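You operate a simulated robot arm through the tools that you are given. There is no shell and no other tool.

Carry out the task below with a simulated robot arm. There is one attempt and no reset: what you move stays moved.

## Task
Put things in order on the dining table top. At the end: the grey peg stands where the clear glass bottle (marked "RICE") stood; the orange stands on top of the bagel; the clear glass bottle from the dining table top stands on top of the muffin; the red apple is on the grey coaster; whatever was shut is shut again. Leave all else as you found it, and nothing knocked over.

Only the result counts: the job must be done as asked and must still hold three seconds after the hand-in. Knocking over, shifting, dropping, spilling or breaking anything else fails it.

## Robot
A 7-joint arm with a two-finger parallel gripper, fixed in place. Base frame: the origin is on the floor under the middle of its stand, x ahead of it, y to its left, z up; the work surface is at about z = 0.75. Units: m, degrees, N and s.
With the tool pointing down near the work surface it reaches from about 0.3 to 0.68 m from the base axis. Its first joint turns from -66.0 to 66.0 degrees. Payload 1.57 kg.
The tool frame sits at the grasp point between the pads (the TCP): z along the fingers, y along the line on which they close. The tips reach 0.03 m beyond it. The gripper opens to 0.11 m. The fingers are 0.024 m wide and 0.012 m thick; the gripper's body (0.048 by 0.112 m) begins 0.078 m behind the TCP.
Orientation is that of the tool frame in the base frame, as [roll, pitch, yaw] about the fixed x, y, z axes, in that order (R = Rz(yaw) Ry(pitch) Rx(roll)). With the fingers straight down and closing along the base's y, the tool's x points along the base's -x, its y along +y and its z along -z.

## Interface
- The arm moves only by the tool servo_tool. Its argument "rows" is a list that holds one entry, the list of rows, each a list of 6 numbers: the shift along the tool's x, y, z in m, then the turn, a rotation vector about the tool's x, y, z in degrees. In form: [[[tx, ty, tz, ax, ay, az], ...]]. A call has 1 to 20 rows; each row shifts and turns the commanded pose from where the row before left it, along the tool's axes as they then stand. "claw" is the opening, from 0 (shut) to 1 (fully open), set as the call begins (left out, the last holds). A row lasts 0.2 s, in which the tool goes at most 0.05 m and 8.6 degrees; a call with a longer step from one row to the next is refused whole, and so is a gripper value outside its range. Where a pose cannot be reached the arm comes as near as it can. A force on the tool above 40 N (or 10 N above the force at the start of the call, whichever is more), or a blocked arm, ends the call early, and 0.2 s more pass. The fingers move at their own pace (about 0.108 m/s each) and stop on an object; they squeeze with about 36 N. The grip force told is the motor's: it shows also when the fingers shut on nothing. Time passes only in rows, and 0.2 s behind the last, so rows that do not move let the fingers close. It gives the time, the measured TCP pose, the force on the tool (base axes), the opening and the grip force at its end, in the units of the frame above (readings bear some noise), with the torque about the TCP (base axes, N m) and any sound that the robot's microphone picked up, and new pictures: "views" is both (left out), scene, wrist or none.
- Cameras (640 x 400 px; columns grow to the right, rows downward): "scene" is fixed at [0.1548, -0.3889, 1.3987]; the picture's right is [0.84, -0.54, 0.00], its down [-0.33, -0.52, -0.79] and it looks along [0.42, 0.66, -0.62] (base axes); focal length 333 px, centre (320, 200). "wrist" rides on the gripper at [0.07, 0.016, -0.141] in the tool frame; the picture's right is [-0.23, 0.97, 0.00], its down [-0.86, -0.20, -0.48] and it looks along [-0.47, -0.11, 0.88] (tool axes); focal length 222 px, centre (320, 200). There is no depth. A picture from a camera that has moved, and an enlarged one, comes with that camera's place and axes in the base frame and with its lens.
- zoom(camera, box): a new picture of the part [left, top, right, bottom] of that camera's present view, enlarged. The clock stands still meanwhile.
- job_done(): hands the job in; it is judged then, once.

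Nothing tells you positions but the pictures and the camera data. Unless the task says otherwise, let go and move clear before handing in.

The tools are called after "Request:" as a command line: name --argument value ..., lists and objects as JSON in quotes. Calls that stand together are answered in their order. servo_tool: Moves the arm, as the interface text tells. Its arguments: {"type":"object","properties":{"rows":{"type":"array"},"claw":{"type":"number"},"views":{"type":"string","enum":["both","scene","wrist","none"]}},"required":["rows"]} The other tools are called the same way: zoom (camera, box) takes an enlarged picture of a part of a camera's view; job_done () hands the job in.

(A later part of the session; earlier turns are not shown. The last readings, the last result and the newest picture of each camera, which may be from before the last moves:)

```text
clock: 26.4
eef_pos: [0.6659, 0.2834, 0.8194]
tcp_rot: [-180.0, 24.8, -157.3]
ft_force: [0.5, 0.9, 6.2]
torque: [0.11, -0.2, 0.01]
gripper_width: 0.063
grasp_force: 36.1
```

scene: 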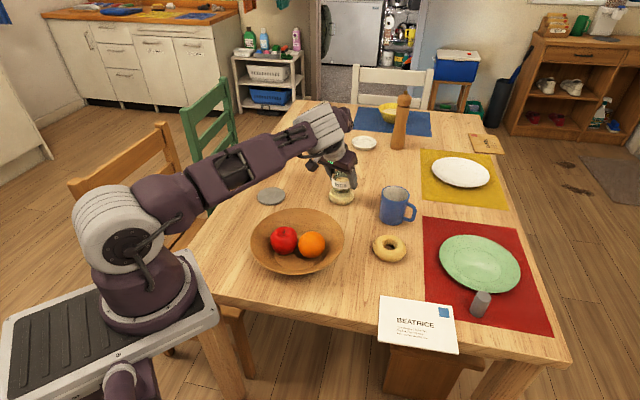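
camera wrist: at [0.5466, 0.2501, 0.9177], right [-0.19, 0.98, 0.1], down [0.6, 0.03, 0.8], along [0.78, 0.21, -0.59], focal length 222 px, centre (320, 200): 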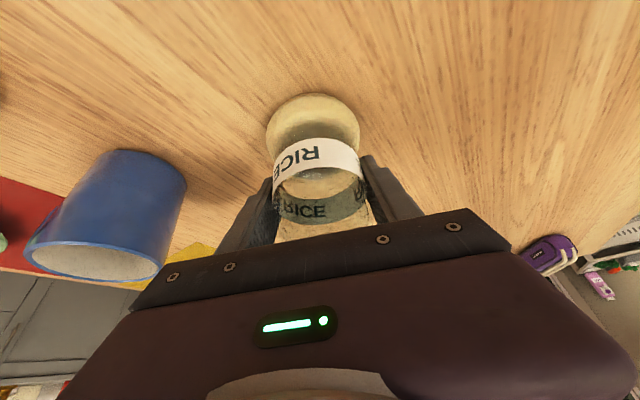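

Request:
servo_tool --rows '[[[-0.00034, 0, -0.00072, 0, 0, 0], [0, 0, 0, 0, 0, 0]]]' --claw 0.4 --views "none"

Request:
servo_tool --rows '[[[0, 0, 0, 0, 0, 0], [0, 0, 0, 0, 0, 0], [0, 0, 0, 0, 0, 0]]]' --claw 0.7 --views "both"

Request:
zoom --camera "scene" --box '[310, 150, 390, 220]'

```text
clock: 27.0
eef_pos: [0.6658, 0.2831, 0.8192]
tcp_rot: [-180.0, 24.9, -157.3]
ft_force: [-0.6, 0.5, -2.9]
torque: [0.0, 0.0, 0.02]
gripper_width: 0.0628
grasp_force: 36.1
```

```text
clock: 27.8
eef_pos: [0.6655, 0.2822, 0.8203]
tcp_rot: [179.9, 25.0, -157.2]
ft_force: [0.5, 0.2, 0.1]
torque: [0.05, 0.0, -0.03]
gripper_width: 0.0772
grasp_force: 0.0
camera wrist: at [0.5459, 0.2502, 0.9202], right [-0.19, 0.98, 0.1], down [0.61, 0.04, 0.8], along [0.77, 0.21, -0.6], focal length 222 px, centre (320, 200)
```

scene: 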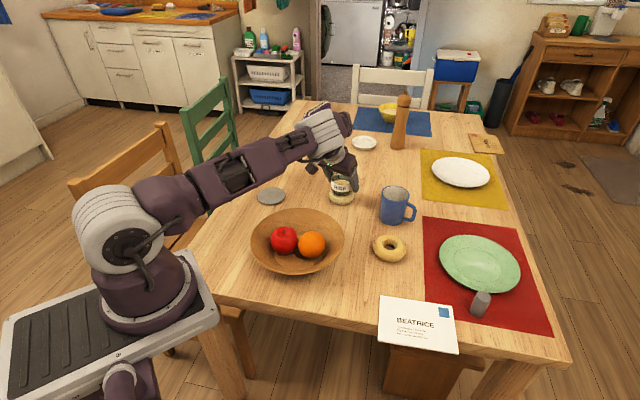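
wrist: 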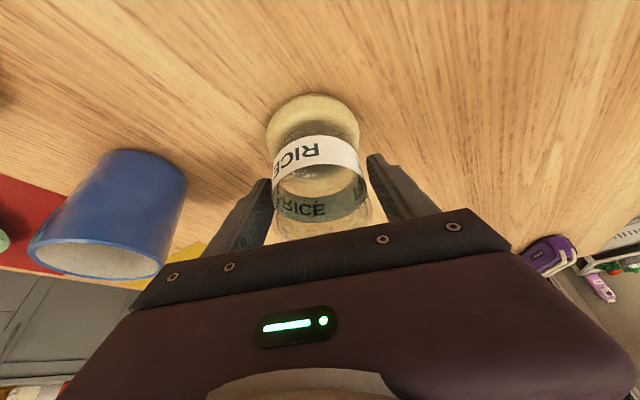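

```text
5.71 times, centred on (350, 185) of scene
camera zoom: at [0.1548, -0.3889, 1.3987], right [0.84, -0.54, 0.0], down [-0.33, -0.52, -0.79], along [0.42, 0.66, -0.62], focal length 1903 px, centre (149, 286)
```

zoom: 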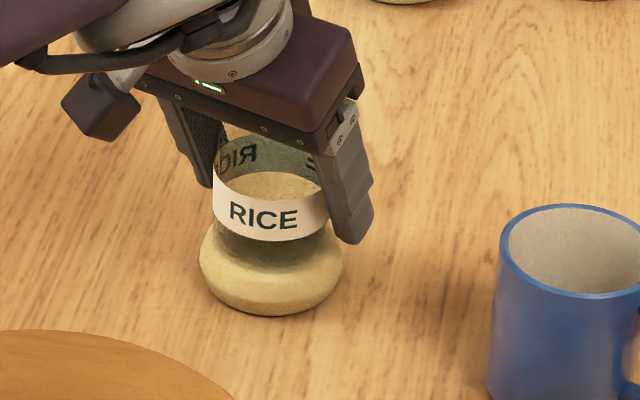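

The bottle stands on the muffin by itself. I'll open fully and back away along the tool axis.

Request:
servo_tool --rows '[[[0, 0, 0, 0, 0, 0], [0, 0, 0, 0, 0, 0], [0, 0, -0.02, 0, 0, 0], [0, 0, -0.03, 0, 0, 0], [0, 0, -0.03, 0, 0, 0], [0, 0, -0.04, 0, 0, 0], [0, 0, -0.04, 0, 0, 0], [0, 0, 0, 0, 0, 0]]]' --claw 1

Request:
zoom --camera "scene" --box '[310, 150, 390, 220]'

Request:
zoom --camera "wrist" --box '[260, 60, 380, 180]'

```text
clock: 29.6
eef_pos: [0.604, 0.2576, 0.9651]
tcp_rot: [179.9, 25.0, -157.2]
ft_force: [0.4, -1.0, -0.8]
torque: [0.01, -0.02, -0.02]
gripper_width: 0.1102
grasp_force: 0.0
camera wrist: at [0.4839, 0.2244, 1.0663], right [-0.19, 0.98, 0.1], down [0.61, 0.04, 0.79], along [0.77, 0.21, -0.6], focal length 222 px, centre (320, 200)
```

scene: 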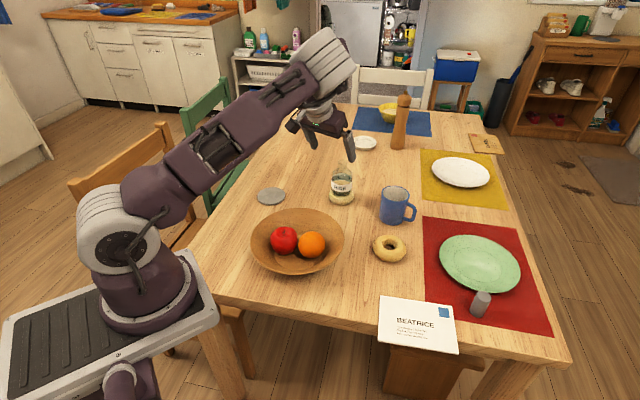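
wrist: 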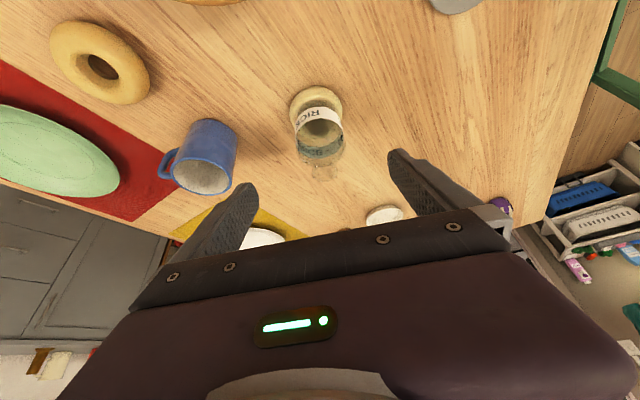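

```text
5.71 times, centred on (350, 185) of scene
camera zoom: at [0.1548, -0.3889, 1.3987], right [0.84, -0.54, 0.0], down [-0.33, -0.52, -0.79], along [0.42, 0.66, -0.62], focal length 1903 px, centre (149, 286)
```

zoom: 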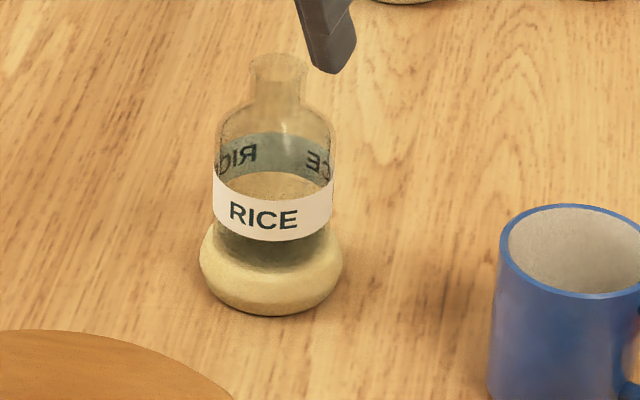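

```text
3.33 times, centred on (320, 120) of wrist
camera zoom: at [0.4839, 0.2244, 1.0663], right [-0.19, 0.98, 0.1], down [0.61, 0.04, 0.79], along [0.77, 0.21, -0.6], focal length 740 px, centre (320, 467)
```

zoom: 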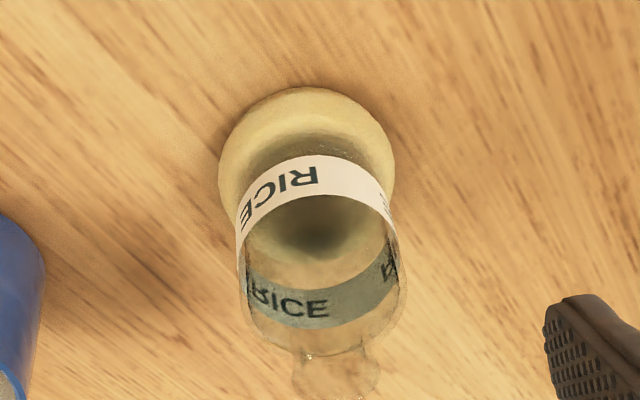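

The bottle is standing on the muffin. Next is the peg: I'll go to a standoff behind it with yaw about 25° and tilt 22°, so the fingers straddle it without touching the plate. I'll narrow the claw to suit.

Request:
servo_tool --rows '[[[0, 0, 0, -0.93, 0, -1.99], [0, 0, 0, 0, 3, 0], [0.01526, -0.03867, -0.00237, 0, 0, 0], [0.01526, -0.03867, -0.00237, 0, 0, 0], [0.01526, -0.03867, -0.00237, 0, 0, 0], [0.01526, -0.03867, -0.00237, 0, 0, 0], [0.01526, -0.03867, -0.00237, 0, 0, 0], [0.01526, -0.03867, -0.00237, 0, 0, 0], [0.01526, -0.03867, -0.00237, 0, 0, 0], [0.01526, -0.03867, -0.00237, 0, 0, 0], [0.01526, -0.03867, -0.00237, 0, 0, 0], [0.01526, -0.03867, -0.00237, 0, 0, 0], [0.01526, -0.03867, -0.00237, 0, 0, 0], [0.01526, -0.03867, -0.00237, 0, 0, 0], [0, 0, 0, 0, 0, 0]]]' --claw 0.5

Request:
zoom --camera "wrist" --box '[220, 60, 440, 220]'

Request:
zoom --camera "scene" --box '[420, 200, 560, 330]'

```text
clock: 32.8
eef_pos: [0.6246, -0.0541, 0.9379]
tcp_rot: [-180.0, 22.0, -155.2]
ft_force: [-0.1, -0.6, -0.8]
torque: [0.0, -0.05, 0.03]
gripper_width: 0.0551
grasp_force: 0.0
out of reach, approached as far as the arm can: row 10, 11, 12, 13, 14
camera wrist: at [0.5097, -0.0898, 1.045], right [-0.22, 0.97, 0.09], down [0.64, 0.08, 0.76], along [0.74, 0.22, -0.64], focal length 222 px, centre (320, 200)
```

scene: 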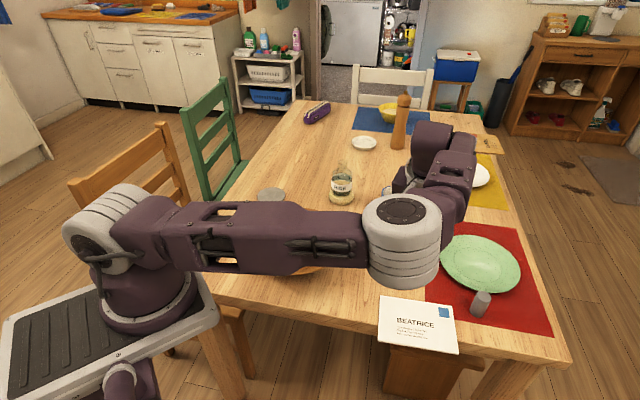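
wrist: 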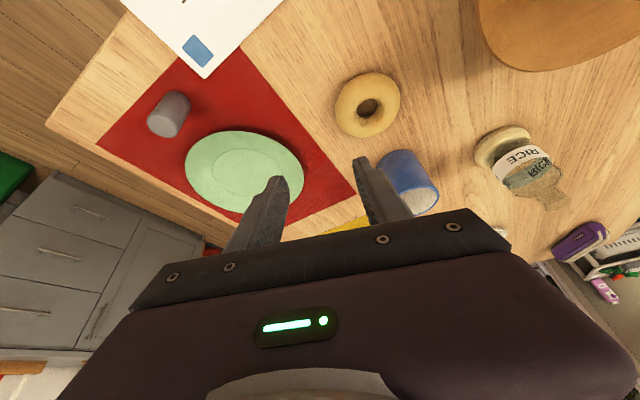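

```text
2.50 times, centred on (330, 140) of wrist
camera zoom: at [0.5097, -0.0898, 1.045], right [-0.22, 0.97, 0.09], down [0.64, 0.08, 0.76], along [0.74, 0.22, -0.64], focal length 555 px, centre (295, 350)
```

zoom: 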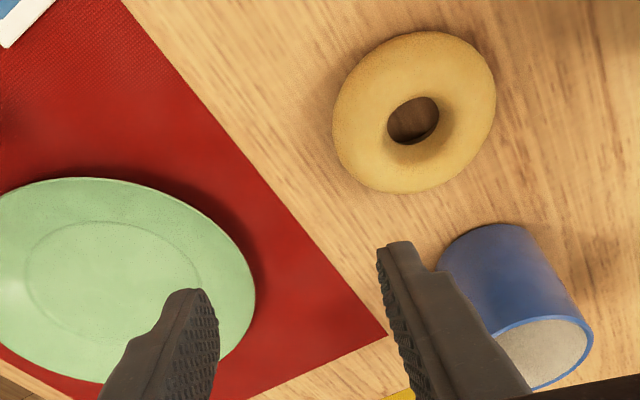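

```text
3.08 times, centred on (490, 265) of scene
camera zoom: at [0.1548, -0.3889, 1.3987], right [0.84, -0.54, 0.0], down [-0.33, -0.52, -0.79], along [0.42, 0.66, -0.62], focal length 1025 px, centre (-203, 0)
```

zoom: 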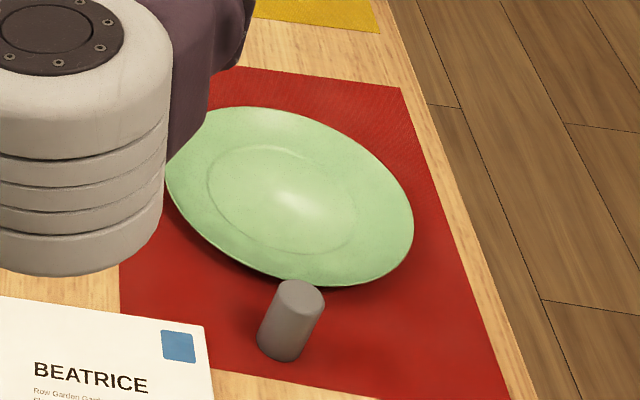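

The arm ran out of reach partway with the elbow swung low to the right, so that yaw doesn't suit this spot. I'll back off along the same path and check that nothing was touched.

Request:
servo_tool --rows '[[[-0.01526, 0.03867, 0.00237, 0, 0, 0], [-0.01526, 0.03867, 0.00237, 0, 0, 0], [-0.01526, 0.03867, 0.00237, 0, 0, 0], [0, 0, 0, 0, 0, 0]]]'

```text
clock: 33.8
eef_pos: [0.6148, 0.0714, 0.9492]
tcp_rot: [-180.0, 21.9, -155.3]
ft_force: [-0.2, -0.2, -0.2]
torque: [0.0, 0.02, -0.03]
gripper_width: 0.055
grasp_force: 0.1
camera wrist: at [0.5016, 0.035, 1.0557], right [-0.22, 0.97, 0.09], down [0.64, 0.08, 0.76], along [0.74, 0.22, -0.64], focal length 222 px, centre (320, 200)
```

scene: 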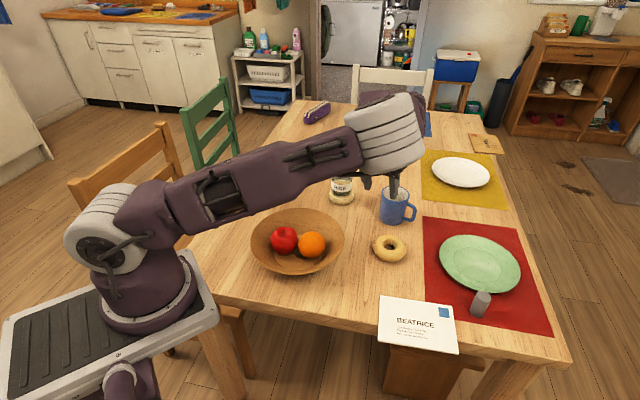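
wrist: 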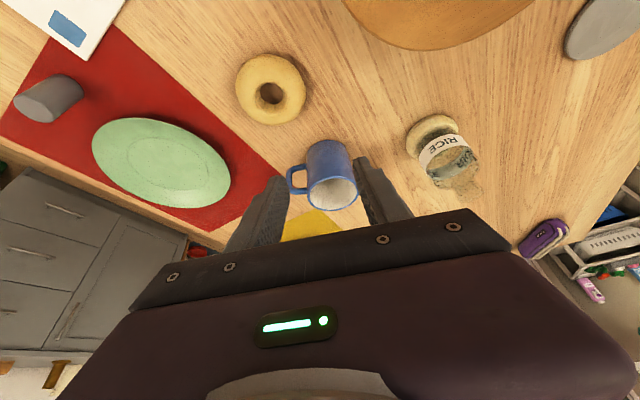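

Nothing was disturbed. I'll raise the tool and turn the yaw back to point radially, since the arm works best that way.

Request:
servo_tool --rows '[[[0.0121, 0, -0.0233, 2.285, 0, 5.656], [0.0121, 0, -0.0233, 2.285, 0, 5.656], [0.0121, 0, -0.0233, 2.285, 0, 5.656], [0, 0, 0, 0, 0, 0]]]'

```text
clock: 34.8
eef_pos: [0.559, 0.0517, 1.0006]
tcp_rot: [180.0, 22.0, -173.5]
ft_force: [0.0, 0.4, -0.6]
torque: [-0.01, -0.01, 0.04]
gripper_width: 0.0551
grasp_force: 0.1
camera wrist: at [0.4399, 0.0531, 1.1073], right [0.1, 0.99, 0.09], down [0.63, -0.13, 0.76], along [0.77, -0.02, -0.64], focal length 222 px, centre (320, 200)
```

scene: 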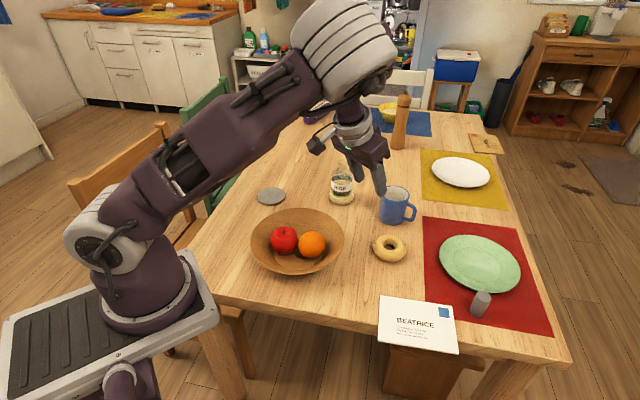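
wrist: 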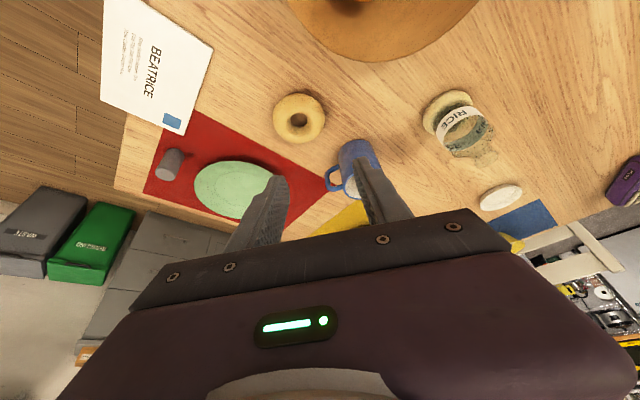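

Request:
servo_tool --rows '[[[0, 0, 0, 0, 7, 0], [-0.0071, -0.0381, 0.0071, 1.056, 0, 3.941], [-0.0071, -0.0388, 0.0071, 1.056, 0, 3.941], [-0.0071, -0.0395, 0.0071, 1.056, 0, 3.941], [-0.0071, -0.0401, 0.0071, 1.056, 0, 3.941], [-0.0071, -0.0408, 0.0071, 1.056, 0, 3.941], [-0.0071, -0.0414, 0.0071, 1.056, 0, 3.941], [0, 0, 0, 0, 0, 0]]]' --claw 0.4

Request:
zoom --camera "wrist" --box '[220, 60, 440, 220]'

```text
clock: 36.6
eef_pos: [0.5936, -0.1893, 0.9704]
tcp_rot: [-179.9, 15.0, 161.9]
ft_force: [-0.6, -0.9, -1.1]
torque: [0.04, 0.04, -0.02]
gripper_width: 0.0439
grasp_force: 0.1
camera wrist: at [0.5001, -0.1424, 1.0909], right [0.51, 0.86, 0.06], down [0.61, -0.41, 0.68], along [0.61, -0.31, -0.73], focal length 222 px, centre (320, 200)
```

scene: 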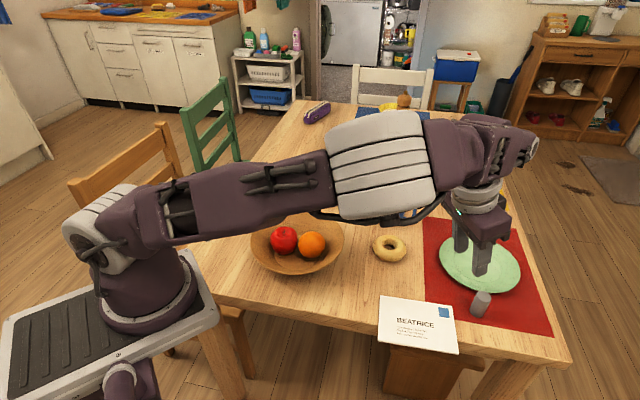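
wrist: 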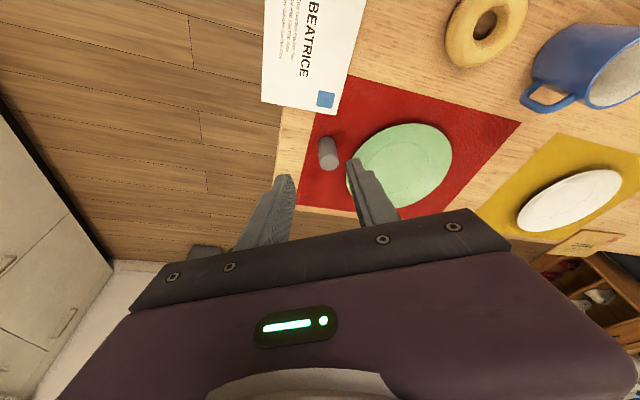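

```text
2.50 times, centred on (330, 140) of wrist
camera zoom: at [0.5001, -0.1424, 1.0909], right [0.51, 0.86, 0.06], down [0.61, -0.41, 0.68], along [0.61, -0.31, -0.73], focal length 555 px, centre (295, 350)
```

zoom: 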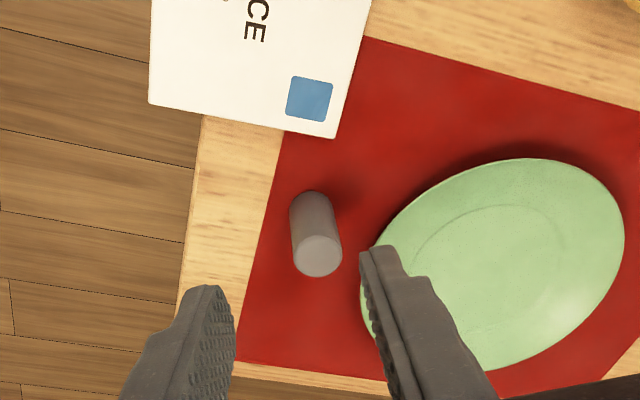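

The peg is at about (0.6845, -0.2165) and the plate rim is roughly 3 cm from it, so the fingers fit. I'll move to just above the peg.

Request:
servo_tool --rows '[[[-0.00926, 0.00048, 0.0248, 0, 0, 0], [-0.00926, 0.00048, 0.0248, 0, 0, 0], [-0.00926, 0.00048, 0.0248, 0, 0, 0], [-0.00926, 0.00048, 0.0248, 0, 0, 0], [-0.00926, 0.00048, 0.0248, 0, 0, 0], [0, 0, 0, 0, 0, 0]]]' --claw 0.45

Request:
zoom --camera "wrist" --box '[220, 80, 440, 240]'

Request:
zoom --camera "scene" --box '[430, 230, 530, 330]'

```text
clock: 38.0
eef_pos: [0.6686, -0.2107, 0.8619]
tcp_rot: [-179.9, 14.9, 162.1]
ft_force: [-0.4, -0.5, 0.7]
torque: [-0.01, 0.03, 0.02]
gripper_width: 0.0495
grasp_force: 0.1
camera wrist: at [0.5743, -0.1634, 0.9822], right [0.51, 0.86, 0.06], down [0.61, -0.41, 0.68], along [0.61, -0.31, -0.73], focal length 222 px, centre (320, 200)
```

scene: 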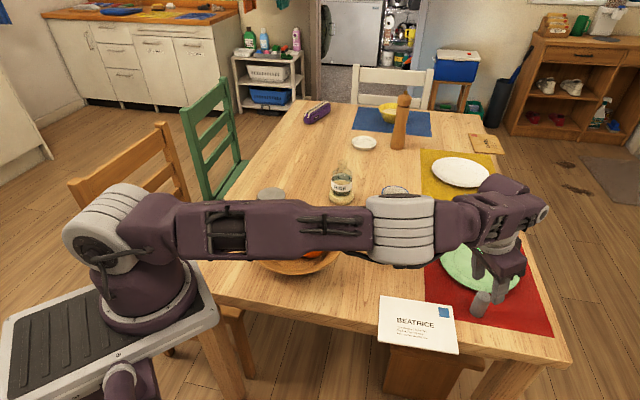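
wrist: 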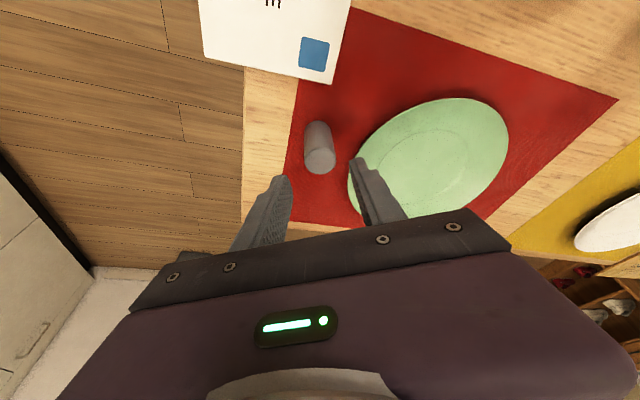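

```text
2.50 times, centred on (330, 160) of wrist
camera zoom: at [0.5743, -0.1634, 0.9822], right [0.51, 0.86, 0.06], down [0.61, -0.41, 0.68], along [0.61, -0.31, -0.73], focal length 555 px, centre (295, 300)
```

zoom: 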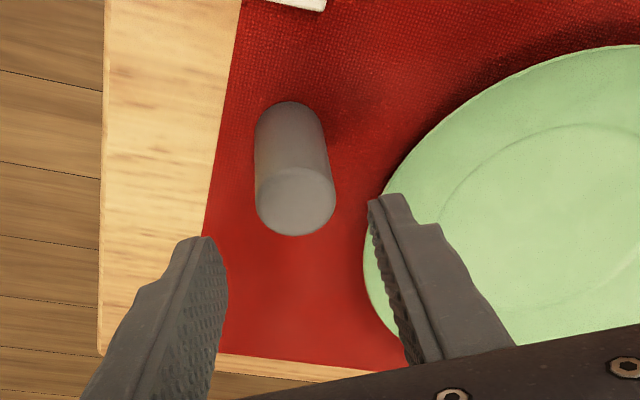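

```text
4.00 times, centred on (480, 280) of scene
camera zoom: at [0.1548, -0.3889, 1.3987], right [0.84, -0.54, 0.0], down [-0.33, -0.52, -0.79], along [0.42, 0.66, -0.62], focal length 1332 px, centre (-320, -120)
```

zoom: 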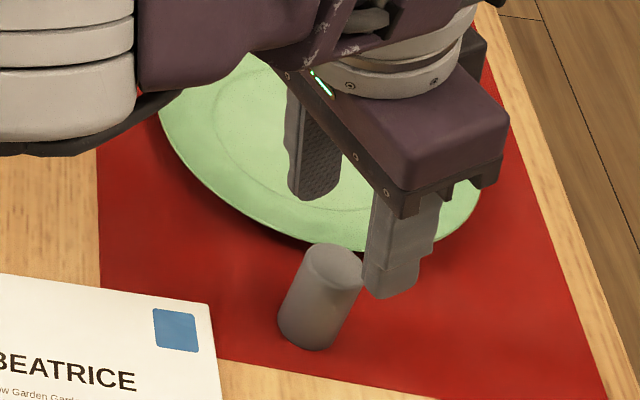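

The peg is lined up between the fingers. I'll go straight down along the tool axis.

Request:
servo_tool --rows '[[[0, -0.0002, 0.017, 0, 0, 0], [0, -0.0002, 0.017, 0, 0, 0], [0, -0.0002, 0.017, 0, 0, 0], [0, 0, 0.017, 0, 0, 0], [0, 0, 0, 0, 0, 0]]]' --claw 0.45

Request:
zoom --camera "wrist" --box '[220, 100, 440, 260]'

Request:
zoom --camera "scene" --box '[430, 230, 530, 330]'

```text
clock: 39.2
eef_pos: [0.6851, -0.2164, 0.7963]
tcp_rot: [179.9, 15.0, 162.1]
ft_force: [0.9, -0.6, -0.3]
torque: [-0.01, -0.01, 0.01]
gripper_width: 0.0497
grasp_force: 0.2
camera wrist: at [0.5913, -0.1692, 0.917], right [0.51, 0.86, 0.06], down [0.61, -0.41, 0.68], along [0.61, -0.31, -0.73], focal length 222 px, centre (320, 200)
```

scene: 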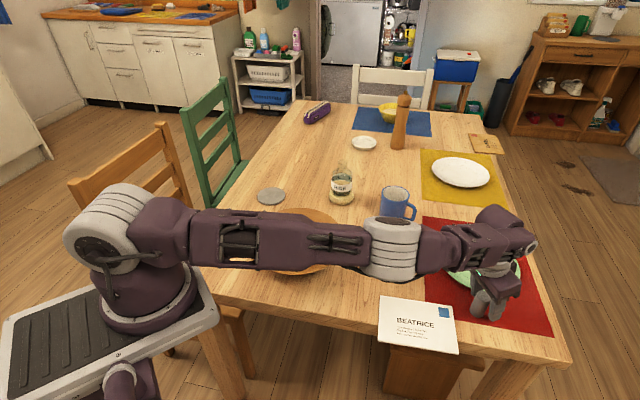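
wrist: 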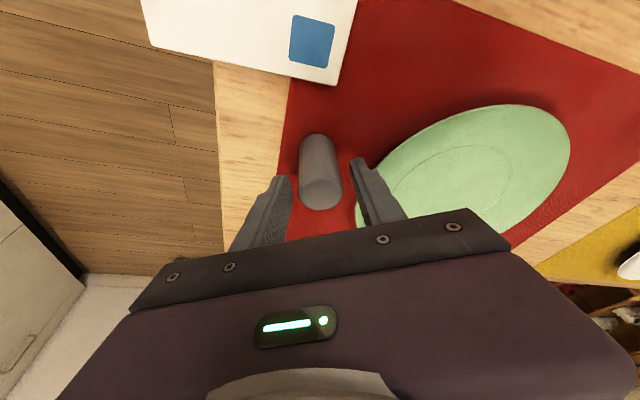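

```text
2.50 times, centred on (330, 180) of wrist
camera zoom: at [0.5913, -0.1692, 0.917], right [0.51, 0.86, 0.06], down [0.61, -0.41, 0.68], along [0.61, -0.31, -0.73], focal length 555 px, centre (295, 250)
```

zoom: 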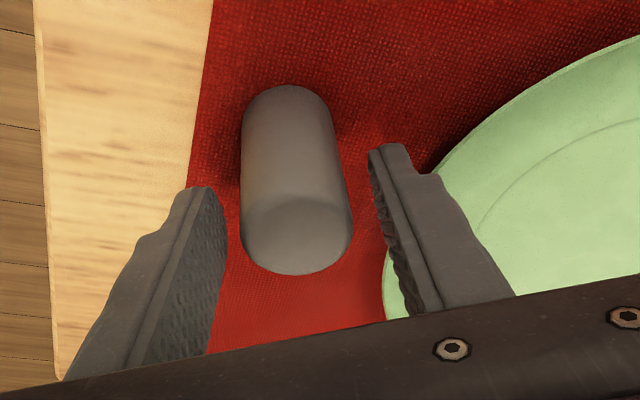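

```text
4.00 times, centred on (480, 280) of scene
camera zoom: at [0.1548, -0.3889, 1.3987], right [0.84, -0.54, 0.0], down [-0.33, -0.52, -0.79], along [0.42, 0.66, -0.62], focal length 1332 px, centre (-320, -120)
```

zoom: 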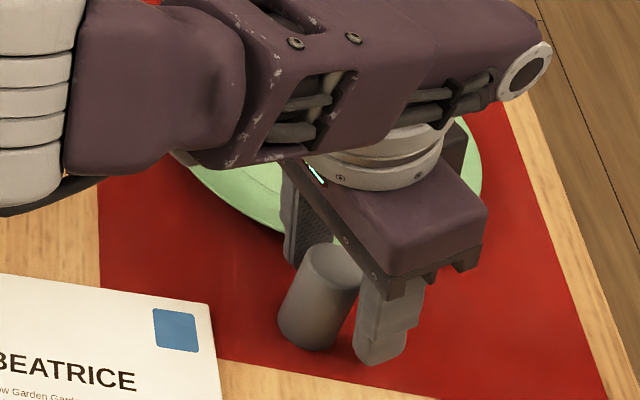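

Request:
servo_tool --rows '[[[0, 0, 0.003, 0, 0, 0], [0, 0, 0.003, 0, 0, 0], [0, 0, 0, 0, 0, 0]]]' --claw 0.45 --views "none"

Request:
servo_tool --rows '[[[0, 0, 0, 0, 0, 0], [0, 0, 0, 0, 0, 0], [0, 0, 0, 0, 0, 0], [0, 0, 0, 0, 0, 0]]]' --claw 0.15

Request:
zoom --camera "wrist" --box '[220, 100, 440, 260]'

```text
clock: 40.0
eef_pos: [0.6867, -0.2152, 0.791]
tcp_rot: [-180.0, 14.9, 162.1]
ft_force: [1.0, -0.5, -0.3]
torque: [0.0, 0.0, -0.01]
gripper_width: 0.0494
grasp_force: 0.1
```

```text
clock: 41.0
eef_pos: [0.6863, -0.2176, 0.7922]
tcp_rot: [179.9, 15.0, 162.2]
ft_force: [-0.7, -0.1, 1.1]
torque: [-0.05, 0.01, 0.03]
gripper_width: 0.0288
grasp_force: 35.8
camera wrist: at [0.5928, -0.17, 0.9113], right [0.51, 0.86, 0.06], down [0.61, -0.41, 0.68], along [0.61, -0.31, -0.73], focal length 222 px, centre (320, 200)
```

scene: 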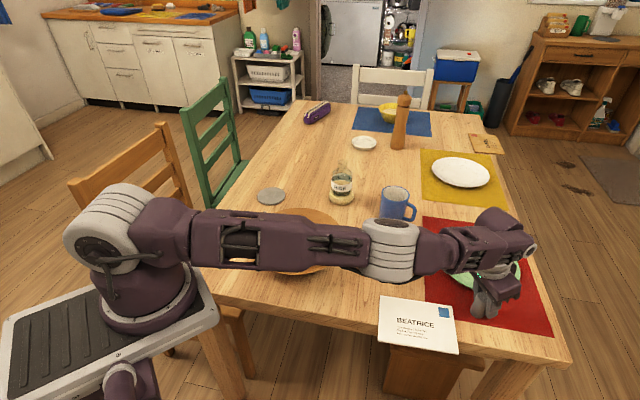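
wrist: 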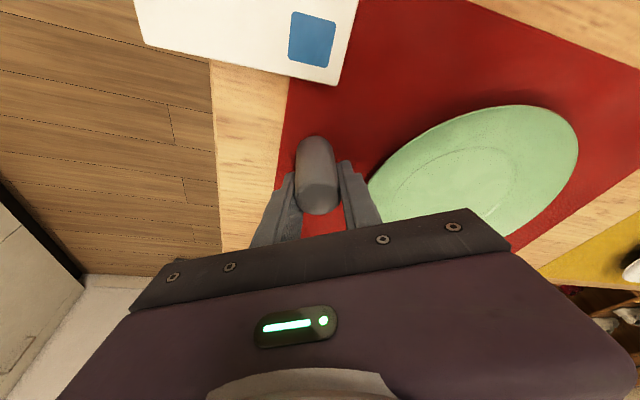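

```text
2.50 times, centred on (330, 180) of wrist
camera zoom: at [0.5928, -0.17, 0.9113], right [0.51, 0.86, 0.06], down [0.61, -0.41, 0.68], along [0.61, -0.31, -0.73], focal length 555 px, centre (295, 250)
```

zoom: 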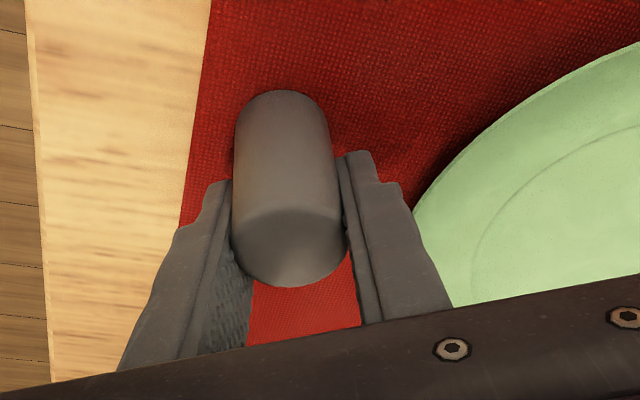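

The peg is gripped at 0.029 m wide. I'll lift it straight up and draw it back in toward the base.

Request:
servo_tool --rows '[[[-0.0026, 0, -0.0097, 0, 0, 0], [-0.0052, 0, -0.0193, 0, 0, 0], [-0.0078, 0, -0.029, 0, 0, 0], [-0.0078, 0, -0.029, 0, 0, 0], [-0.0078, 0, -0.029, 0, 0, 0], [-0.0078, 0, -0.029, 0, 0, 0], [0.0319, 0, -0.0085, 0, 0, 0], [0.0319, 0, -0.0085, 0, 0, 0], [0.0319, 0, -0.0085, 0, 0, 0], [0.0319, 0, -0.0085, 0, 0, 0], [0.0319, 0, -0.0085, 0, 0, 0], [0, 0, 0, 0, 0, 0]]]' --claw 0.15

```text
clock: 43.6
eef_pos: [0.5297, -0.1656, 0.9418]
tcp_rot: [180.0, 15.1, 162.2]
ft_force: [-0.3, -0.5, -1.7]
torque: [-0.03, -0.02, 0.02]
gripper_width: 0.0286
grasp_force: 36.2
camera wrist: at [0.4352, -0.1188, 1.0616], right [0.51, 0.86, 0.06], down [0.61, -0.41, 0.68], along [0.61, -0.31, -0.73], focal length 222 px, centre (320, 200)
```

scene: 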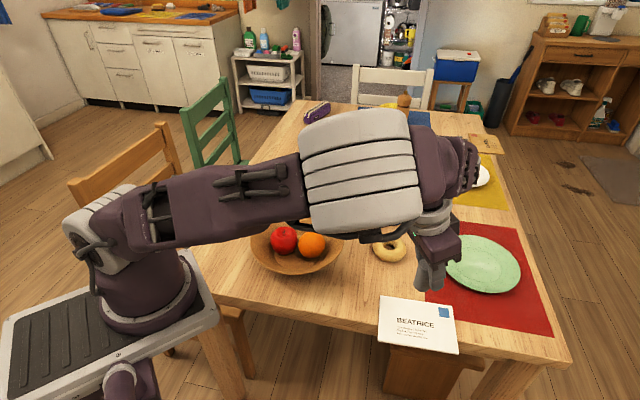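
wrist: 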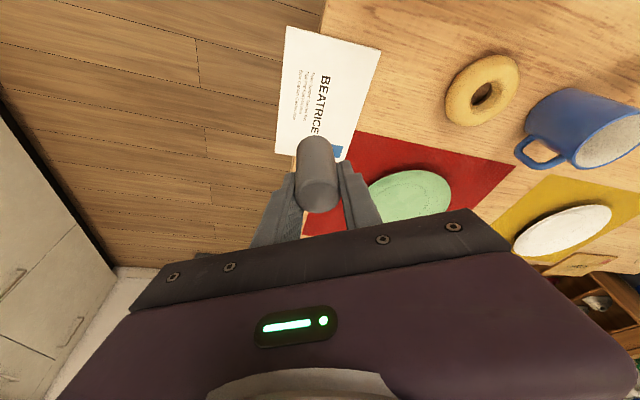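

The peg is held upright. I'll swing it over to above the bottle's old spot, keeping high.

Request:
servo_tool --rows '[[[0.0062, 0.0381, -0.0017, -1.035, 0, -3.864], [0.0062, 0.0378, -0.0017, -1.035, 0, -3.864], [0.0062, 0.0374, -0.0017, -1.035, 0, -3.864], [0.0062, 0.0371, -0.0017, -1.035, 0, -3.864], [0.0062, 0.0367, -0.0017, -1.035, 0, -3.864], [0.0062, 0.0364, -0.0017, -1.035, 0, -3.864], [0.0062, 0.036, -0.0017, -1.035, 0, -3.864], [0.0062, 0.0357, -0.0017, -1.035, 0, -3.864], [0.0062, 0.0353, -0.0017, -1.035, 0, -3.864], [0.0062, 0.035, -0.0017, -1.035, 0, -3.864], [0.0062, 0.0346, -0.0017, -1.035, 0, -3.864], [0.0062, 0.0343, -0.0017, -1.035, 0, -3.864], [0.0062, 0.0339, -0.0017, -1.035, 0, -3.864], [0.0062, 0.0336, -0.0017, -1.035, 0, -3.864], [0.0062, 0.0332, -0.0017, -1.035, 0, -3.864], [0.0062, 0.0328, -0.0017, -1.035, 0, -3.864], [0, 0, 0, 0, 0, 0]]]' --claw 0.15

```text
clock: 47.2
eef_pos: [0.3307, 0.3445, 0.9409]
tcp_rot: [-179.9, 14.9, -134.0]
ft_force: [-0.1, 0.0, -0.3]
torque: [-0.06, -0.03, 0.02]
gripper_width: 0.0287
grasp_force: 35.8
camera wrist: at [0.2458, 0.2798, 1.0608], right [-0.55, 0.83, 0.06], down [0.63, 0.37, 0.68], along [0.55, 0.41, -0.73], focal length 222 px, centre (320, 200)
```

scene: 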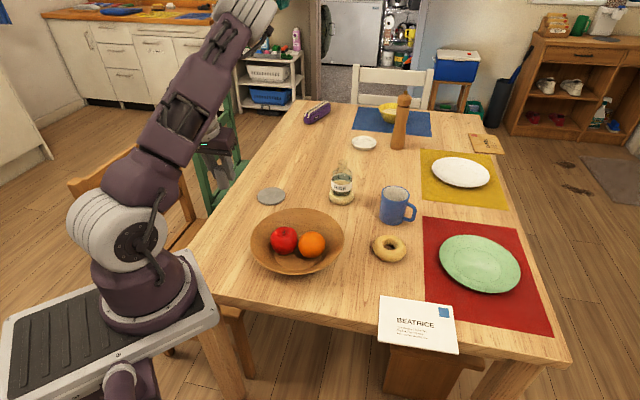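
wrist: 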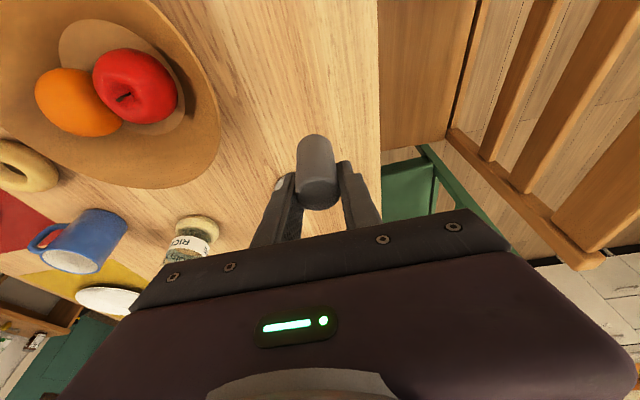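

Request:
servo_tool --rows '[[[0.00776, 0, 0.02504, 0, 0, 0], [0.00776, 0, 0.02504, 0, 0, 0], [0.00776, 0, 0.02504, 0, 0, 0], [0.00776, 0, 0.02504, 0, 0, 0], [0.00776, 0, 0.02504, 0, 0, 0], [0, 0, 0, 0, 0, 0]]]' --claw 0.15

Request:
zoom --camera "scene" --box '[180, 170, 280, 250]'

Request:
zoom --camera "wrist" --box '[220, 100, 440, 260]'

```text
clock: 48.6
eef_pos: [0.3265, 0.3395, 0.8106]
tcp_rot: [-179.9, 14.9, -133.9]
ft_force: [0.6, 0.5, -0.1]
torque: [-0.02, 0.01, 0.01]
gripper_width: 0.0286
grasp_force: 36.5
camera wrist: at [0.2427, 0.2751, 0.9302], right [-0.55, 0.83, 0.06], down [0.63, 0.37, 0.68], along [0.55, 0.41, -0.73], focal length 222 px, centre (320, 200)
```

scene: 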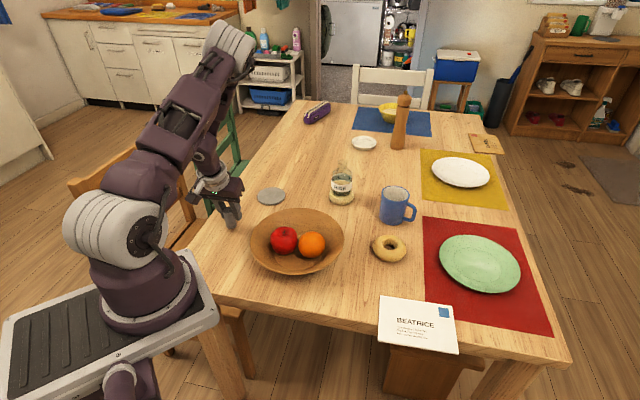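
wrist: 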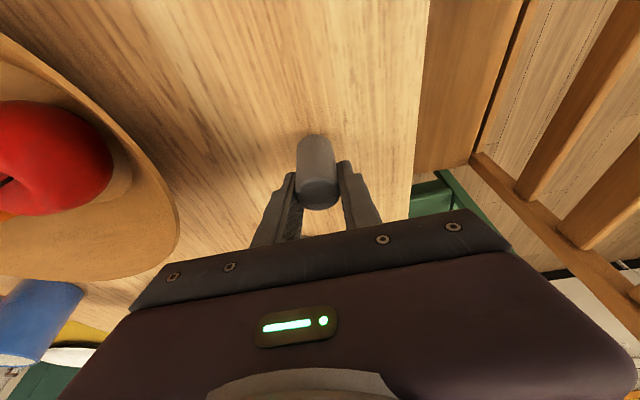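

```text
5.00 times, centred on (230, 210) of scene
camera zoom: at [0.1548, -0.3889, 1.3987], right [0.84, -0.54, 0.0], down [-0.33, -0.52, -0.79], along [0.42, 0.66, -0.62], focal length 1665 px, centre (770, 150)
```

zoom: 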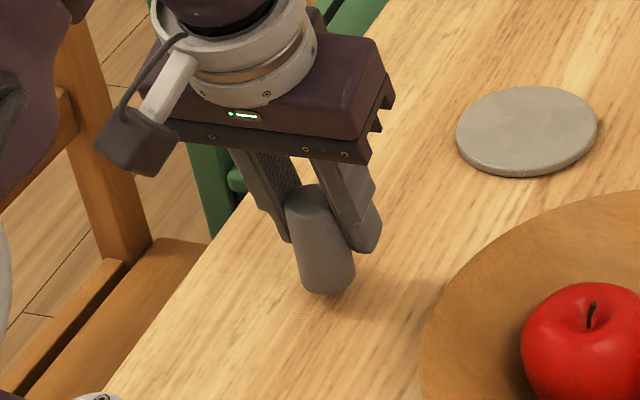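

```text
2.50 times, centred on (330, 180) of wrist
camera zoom: at [0.2427, 0.2751, 0.9302], right [-0.55, 0.83, 0.06], down [0.63, 0.37, 0.68], along [0.55, 0.41, -0.73], focal length 555 px, centre (295, 250)
```

zoom: 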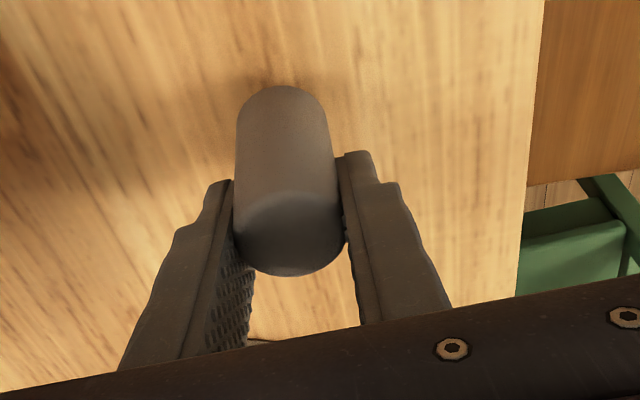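

Request:
servo_tool --rows '[[[0.0013, 0, 0.00483, 0, 0, 0], [0.0013, 0, 0.00483, 0, 0, 0], [0.001, 0, 0.0039, 0, 0, 0], [0, 0, 0, 0, 0, 0]]]' --claw 0.15 --views "none"

Request:
servo_tool --rows '[[[0.00052, 0, 0.00193, 0, 0, 0], [0.00026, 0, 0.00097, 0, 0, 0], [0, 0, 0, 0, 0, 0]]]' --claw 0.15 --views "none"

```text
clock: 49.6
eef_pos: [0.3274, 0.3388, 0.7974]
tcp_rot: [-180.0, 14.9, -134.0]
ft_force: [1.0, 0.2, -0.2]
torque: [0.0, -0.03, -0.02]
gripper_width: 0.0289
grasp_force: 35.8
```

```text
clock: 50.4
eef_pos: [0.3259, 0.3394, 0.7936]
tcp_rot: [-179.9, 15.1, -133.9]
ft_force: [0.6, -0.4, 25.9]
torque: [-0.17, 0.13, -0.02]
gripper_width: 0.0287
grasp_force: 36.0
```

Request:
servo_tool --rows '[[[-0.00039, 0, -0.00145, 0, 0, 0], [0, 0, 0, 0, 0, 0]]]' --claw 0.15 --views "none"

```text
clock: 51.0
eef_pos: [0.327, 0.3376, 0.7941]
tcp_rot: [-179.9, 14.9, -134.0]
ft_force: [-0.3, 0.3, -0.5]
torque: [0.03, -0.04, 0.0]
gripper_width: 0.0288
grasp_force: 35.8
```

Request:
servo_tool --rows '[[[0.00013, 0, 0.0005, 0, 0, 0], [0, 0, 0, 0, 0, 0]]]' --claw 0.15 --views "none"

Request:
servo_tool --rows '[[[0, 0, 0, 0, 0, 0], [0, 0, 0, 0, 0, 0], [0, 0, 0, 0, 0, 0]]]' --claw 0.45

Request:
zoom --camera "wrist" --box '[220, 100, 440, 260]'

Request:
zoom --camera "scene" --box '[180, 170, 280, 250]'

```text
clock: 51.6
eef_pos: [0.3267, 0.3382, 0.7941]
tcp_rot: [180.0, 14.9, -134.1]
ft_force: [0.2, 0.9, -0.4]
torque: [0.07, 0.02, 0.0]
gripper_width: 0.0285
grasp_force: 36.2
```

```text
clock: 52.4
eef_pos: [0.326, 0.3393, 0.7959]
tcp_rot: [180.0, 14.9, -134.0]
ft_force: [0.2, -0.1, 0.3]
torque: [-0.02, 0.01, 0.0]
gripper_width: 0.0496
grasp_force: 0.3
camera wrist: at [0.2422, 0.2746, 0.9149], right [-0.55, 0.83, 0.06], down [0.63, 0.37, 0.68], along [0.55, 0.41, -0.73], focal length 222 px, centre (320, 200)
```

scene: 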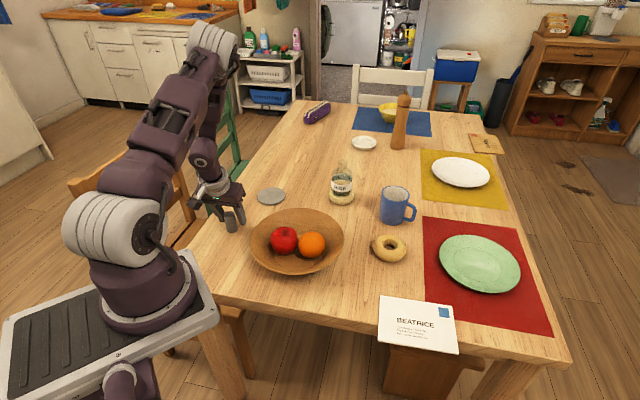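
wrist: 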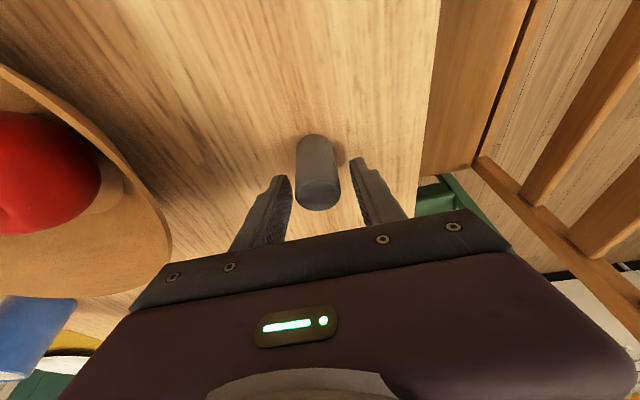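

```text
2.50 times, centred on (330, 180) of wrist
camera zoom: at [0.2422, 0.2746, 0.9149], right [-0.55, 0.83, 0.06], down [0.63, 0.37, 0.68], along [0.55, 0.41, -0.73], focal length 555 px, centre (295, 250)
```

zoom: 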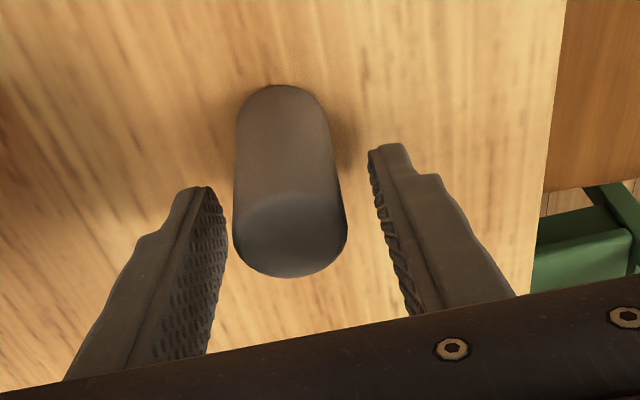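

```text
5.00 times, centred on (230, 210) of scene
camera zoom: at [0.1548, -0.3889, 1.3987], right [0.84, -0.54, 0.0], down [-0.33, -0.52, -0.79], along [0.42, 0.66, -0.62], focal length 1665 px, centre (770, 150)
```

zoom: 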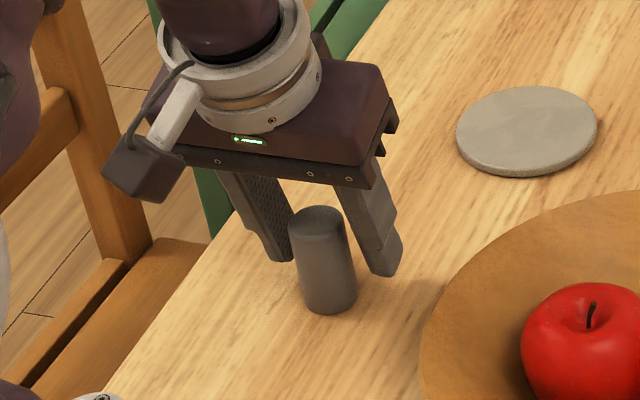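

The peg stands upright on the bottle's old spot. I'll open a little more and back straight out.

Request:
servo_tool --rows '[[[0, 0, -0.01, 0, 0, 0], [0, 0, -0.02, 0, 0, 0], [0, 0, -0.03, 0, 0, 0], [0, 0, -0.04, 0, 0, 0], [0, 0, -0.04, 0, 0, 0], [0, 0, -0.04, 0, 0, 0], [0, 0, 0, 0, 0, 0]]]' --claw 0.5

Request:
zoom --camera "scene" --box '[180, 160, 360, 290]'

Request:
zoom --camera "wrist" --box '[0, 0, 400, 250]'

```text
clock: 54.0
eef_pos: [0.2935, 0.305, 0.9692]
tcp_rot: [-179.9, 14.9, -134.0]
ft_force: [-0.3, 0.3, -0.6]
torque: [0.01, 0.0, 0.01]
gripper_width: 0.055
grasp_force: 0.0
camera wrist: at [0.209, 0.2413, 1.0896], right [-0.55, 0.83, 0.06], down [0.63, 0.37, 0.68], along [0.55, 0.41, -0.73], focal length 222 px, centre (320, 200)
```

scene: 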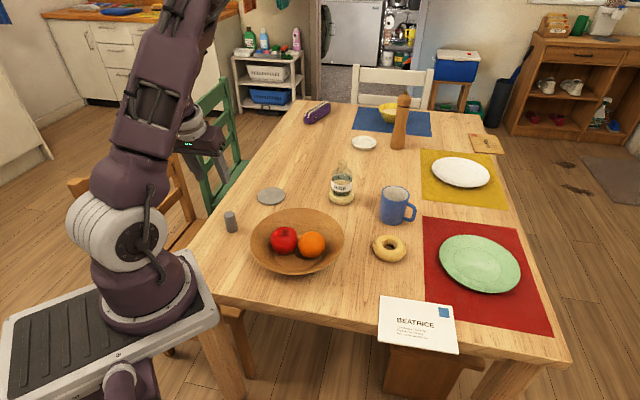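
wrist: 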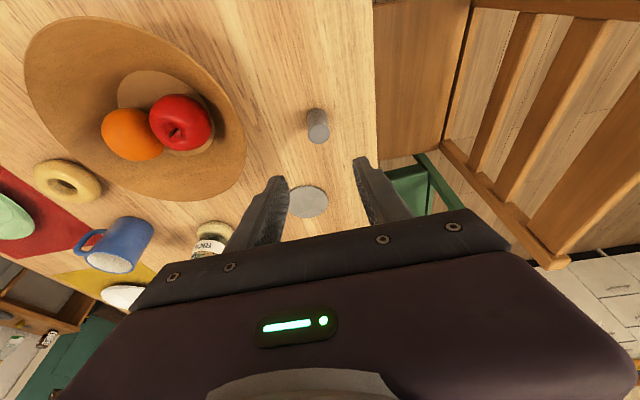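

```text
3.08 times, centred on (270, 225) of scene
camera zoom: at [0.1548, -0.3889, 1.3987], right [0.84, -0.54, 0.0], down [-0.33, -0.52, -0.79], along [0.42, 0.66, -0.62], focal length 1025 px, centre (474, 123)
```

zoom: 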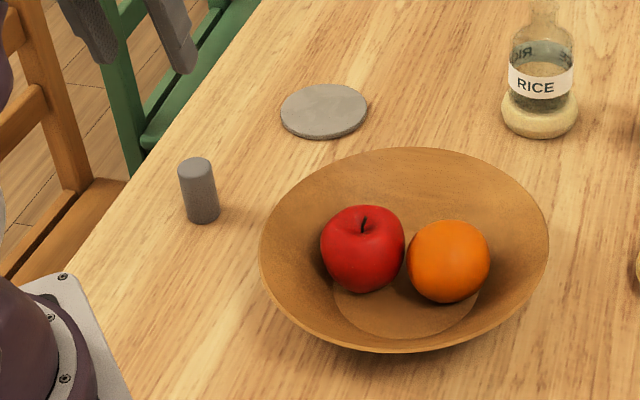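

```text
1.60 times, centred on (200, 125) of wrist
camera zoom: at [0.209, 0.2413, 1.0896], right [-0.55, 0.83, 0.06], down [0.63, 0.37, 0.68], along [0.55, 0.41, -0.73], focal length 355 px, centre (512, 320)
```

zoom: 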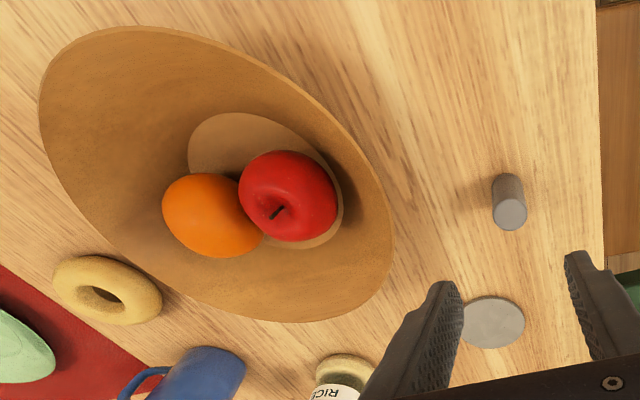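

The peg, bottle and everything else are standing well. Next is the apple, at about (0.4065, 0.172) and close beside the orange. I'll set the tool vertical above it and yaw the fingers so they close across the apple–orange line.

Request:
servo_tool --rows '[[[0, 0, 0, 0, 7.5, 0], [0, 0, 0, 0, 7.5, 0], [0.0034, -0.0347, 0.008, 0, 0, 0], [0.0034, -0.0347, 0.008, 0, 0, 0], [0.0034, -0.0347, 0.008, 0, 0, 0], [0.0034, -0.0347, 0.008, 0, 0, 0], [0.0034, -0.0347, 0.008, 0, 0, 0], [0, 0, 0, 0, 0, 8.1], [0, 0, 0, 0, 0, 8.1], [0, 0, 0, 0, 0, 8.1], [0, 0, 0, 0, 0, 8.1], [0, 0, 0, 0, 0, 8.1], [0, 0, 0, 0, 0, 8.1], [0, 0, 0, 0, 0, 8.1], [0, 0, 0, 0, 0, 8.1], [0, 0, 0, 0, 0, 8.1], [0, 0, 0, 0, 0, 8.1], [0, 0, 0, 0, 0, 0]]]' --claw 0.8

Request:
zoom --camera "wrist" --box '[200, 40, 440, 220]'

```text
clock: 57.8
eef_pos: [0.4077, 0.1738, 0.9287]
tcp_rot: [-179.9, 0.0, 144.9]
ft_force: [-1.0, 0.9, 0.4]
torque: [-0.02, 0.03, 0.0]
gripper_width: 0.088
grasp_force: 0.1
camera wrist: at [0.3592, 0.2258, 1.0715], right [0.75, 0.67, 0.0], down [0.58, -0.65, 0.48], along [0.32, -0.36, -0.88], focal length 222 px, centre (320, 200)
```

scene: 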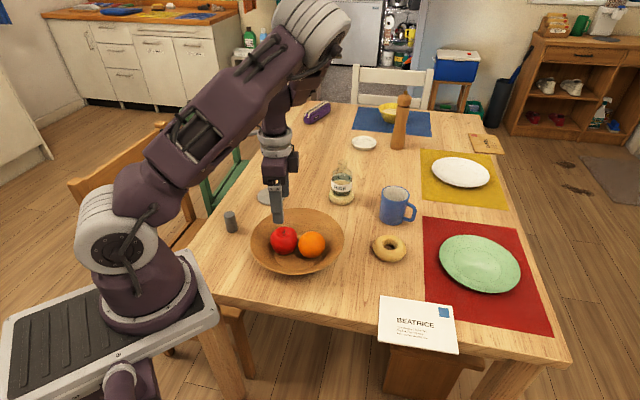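
wrist: 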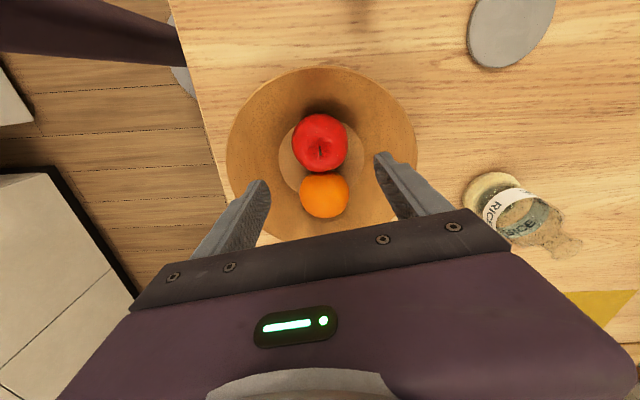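

```text
2.22 times, centred on (320, 130) of wrist
camera zoom: at [0.3592, 0.2258, 1.0715], right [0.75, 0.67, 0.0], down [0.58, -0.65, 0.48], along [0.32, -0.36, -0.88], focal length 494 px, centre (320, 356)
```

zoom: 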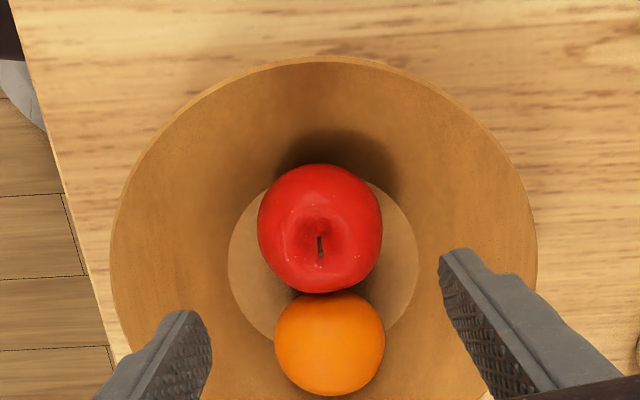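

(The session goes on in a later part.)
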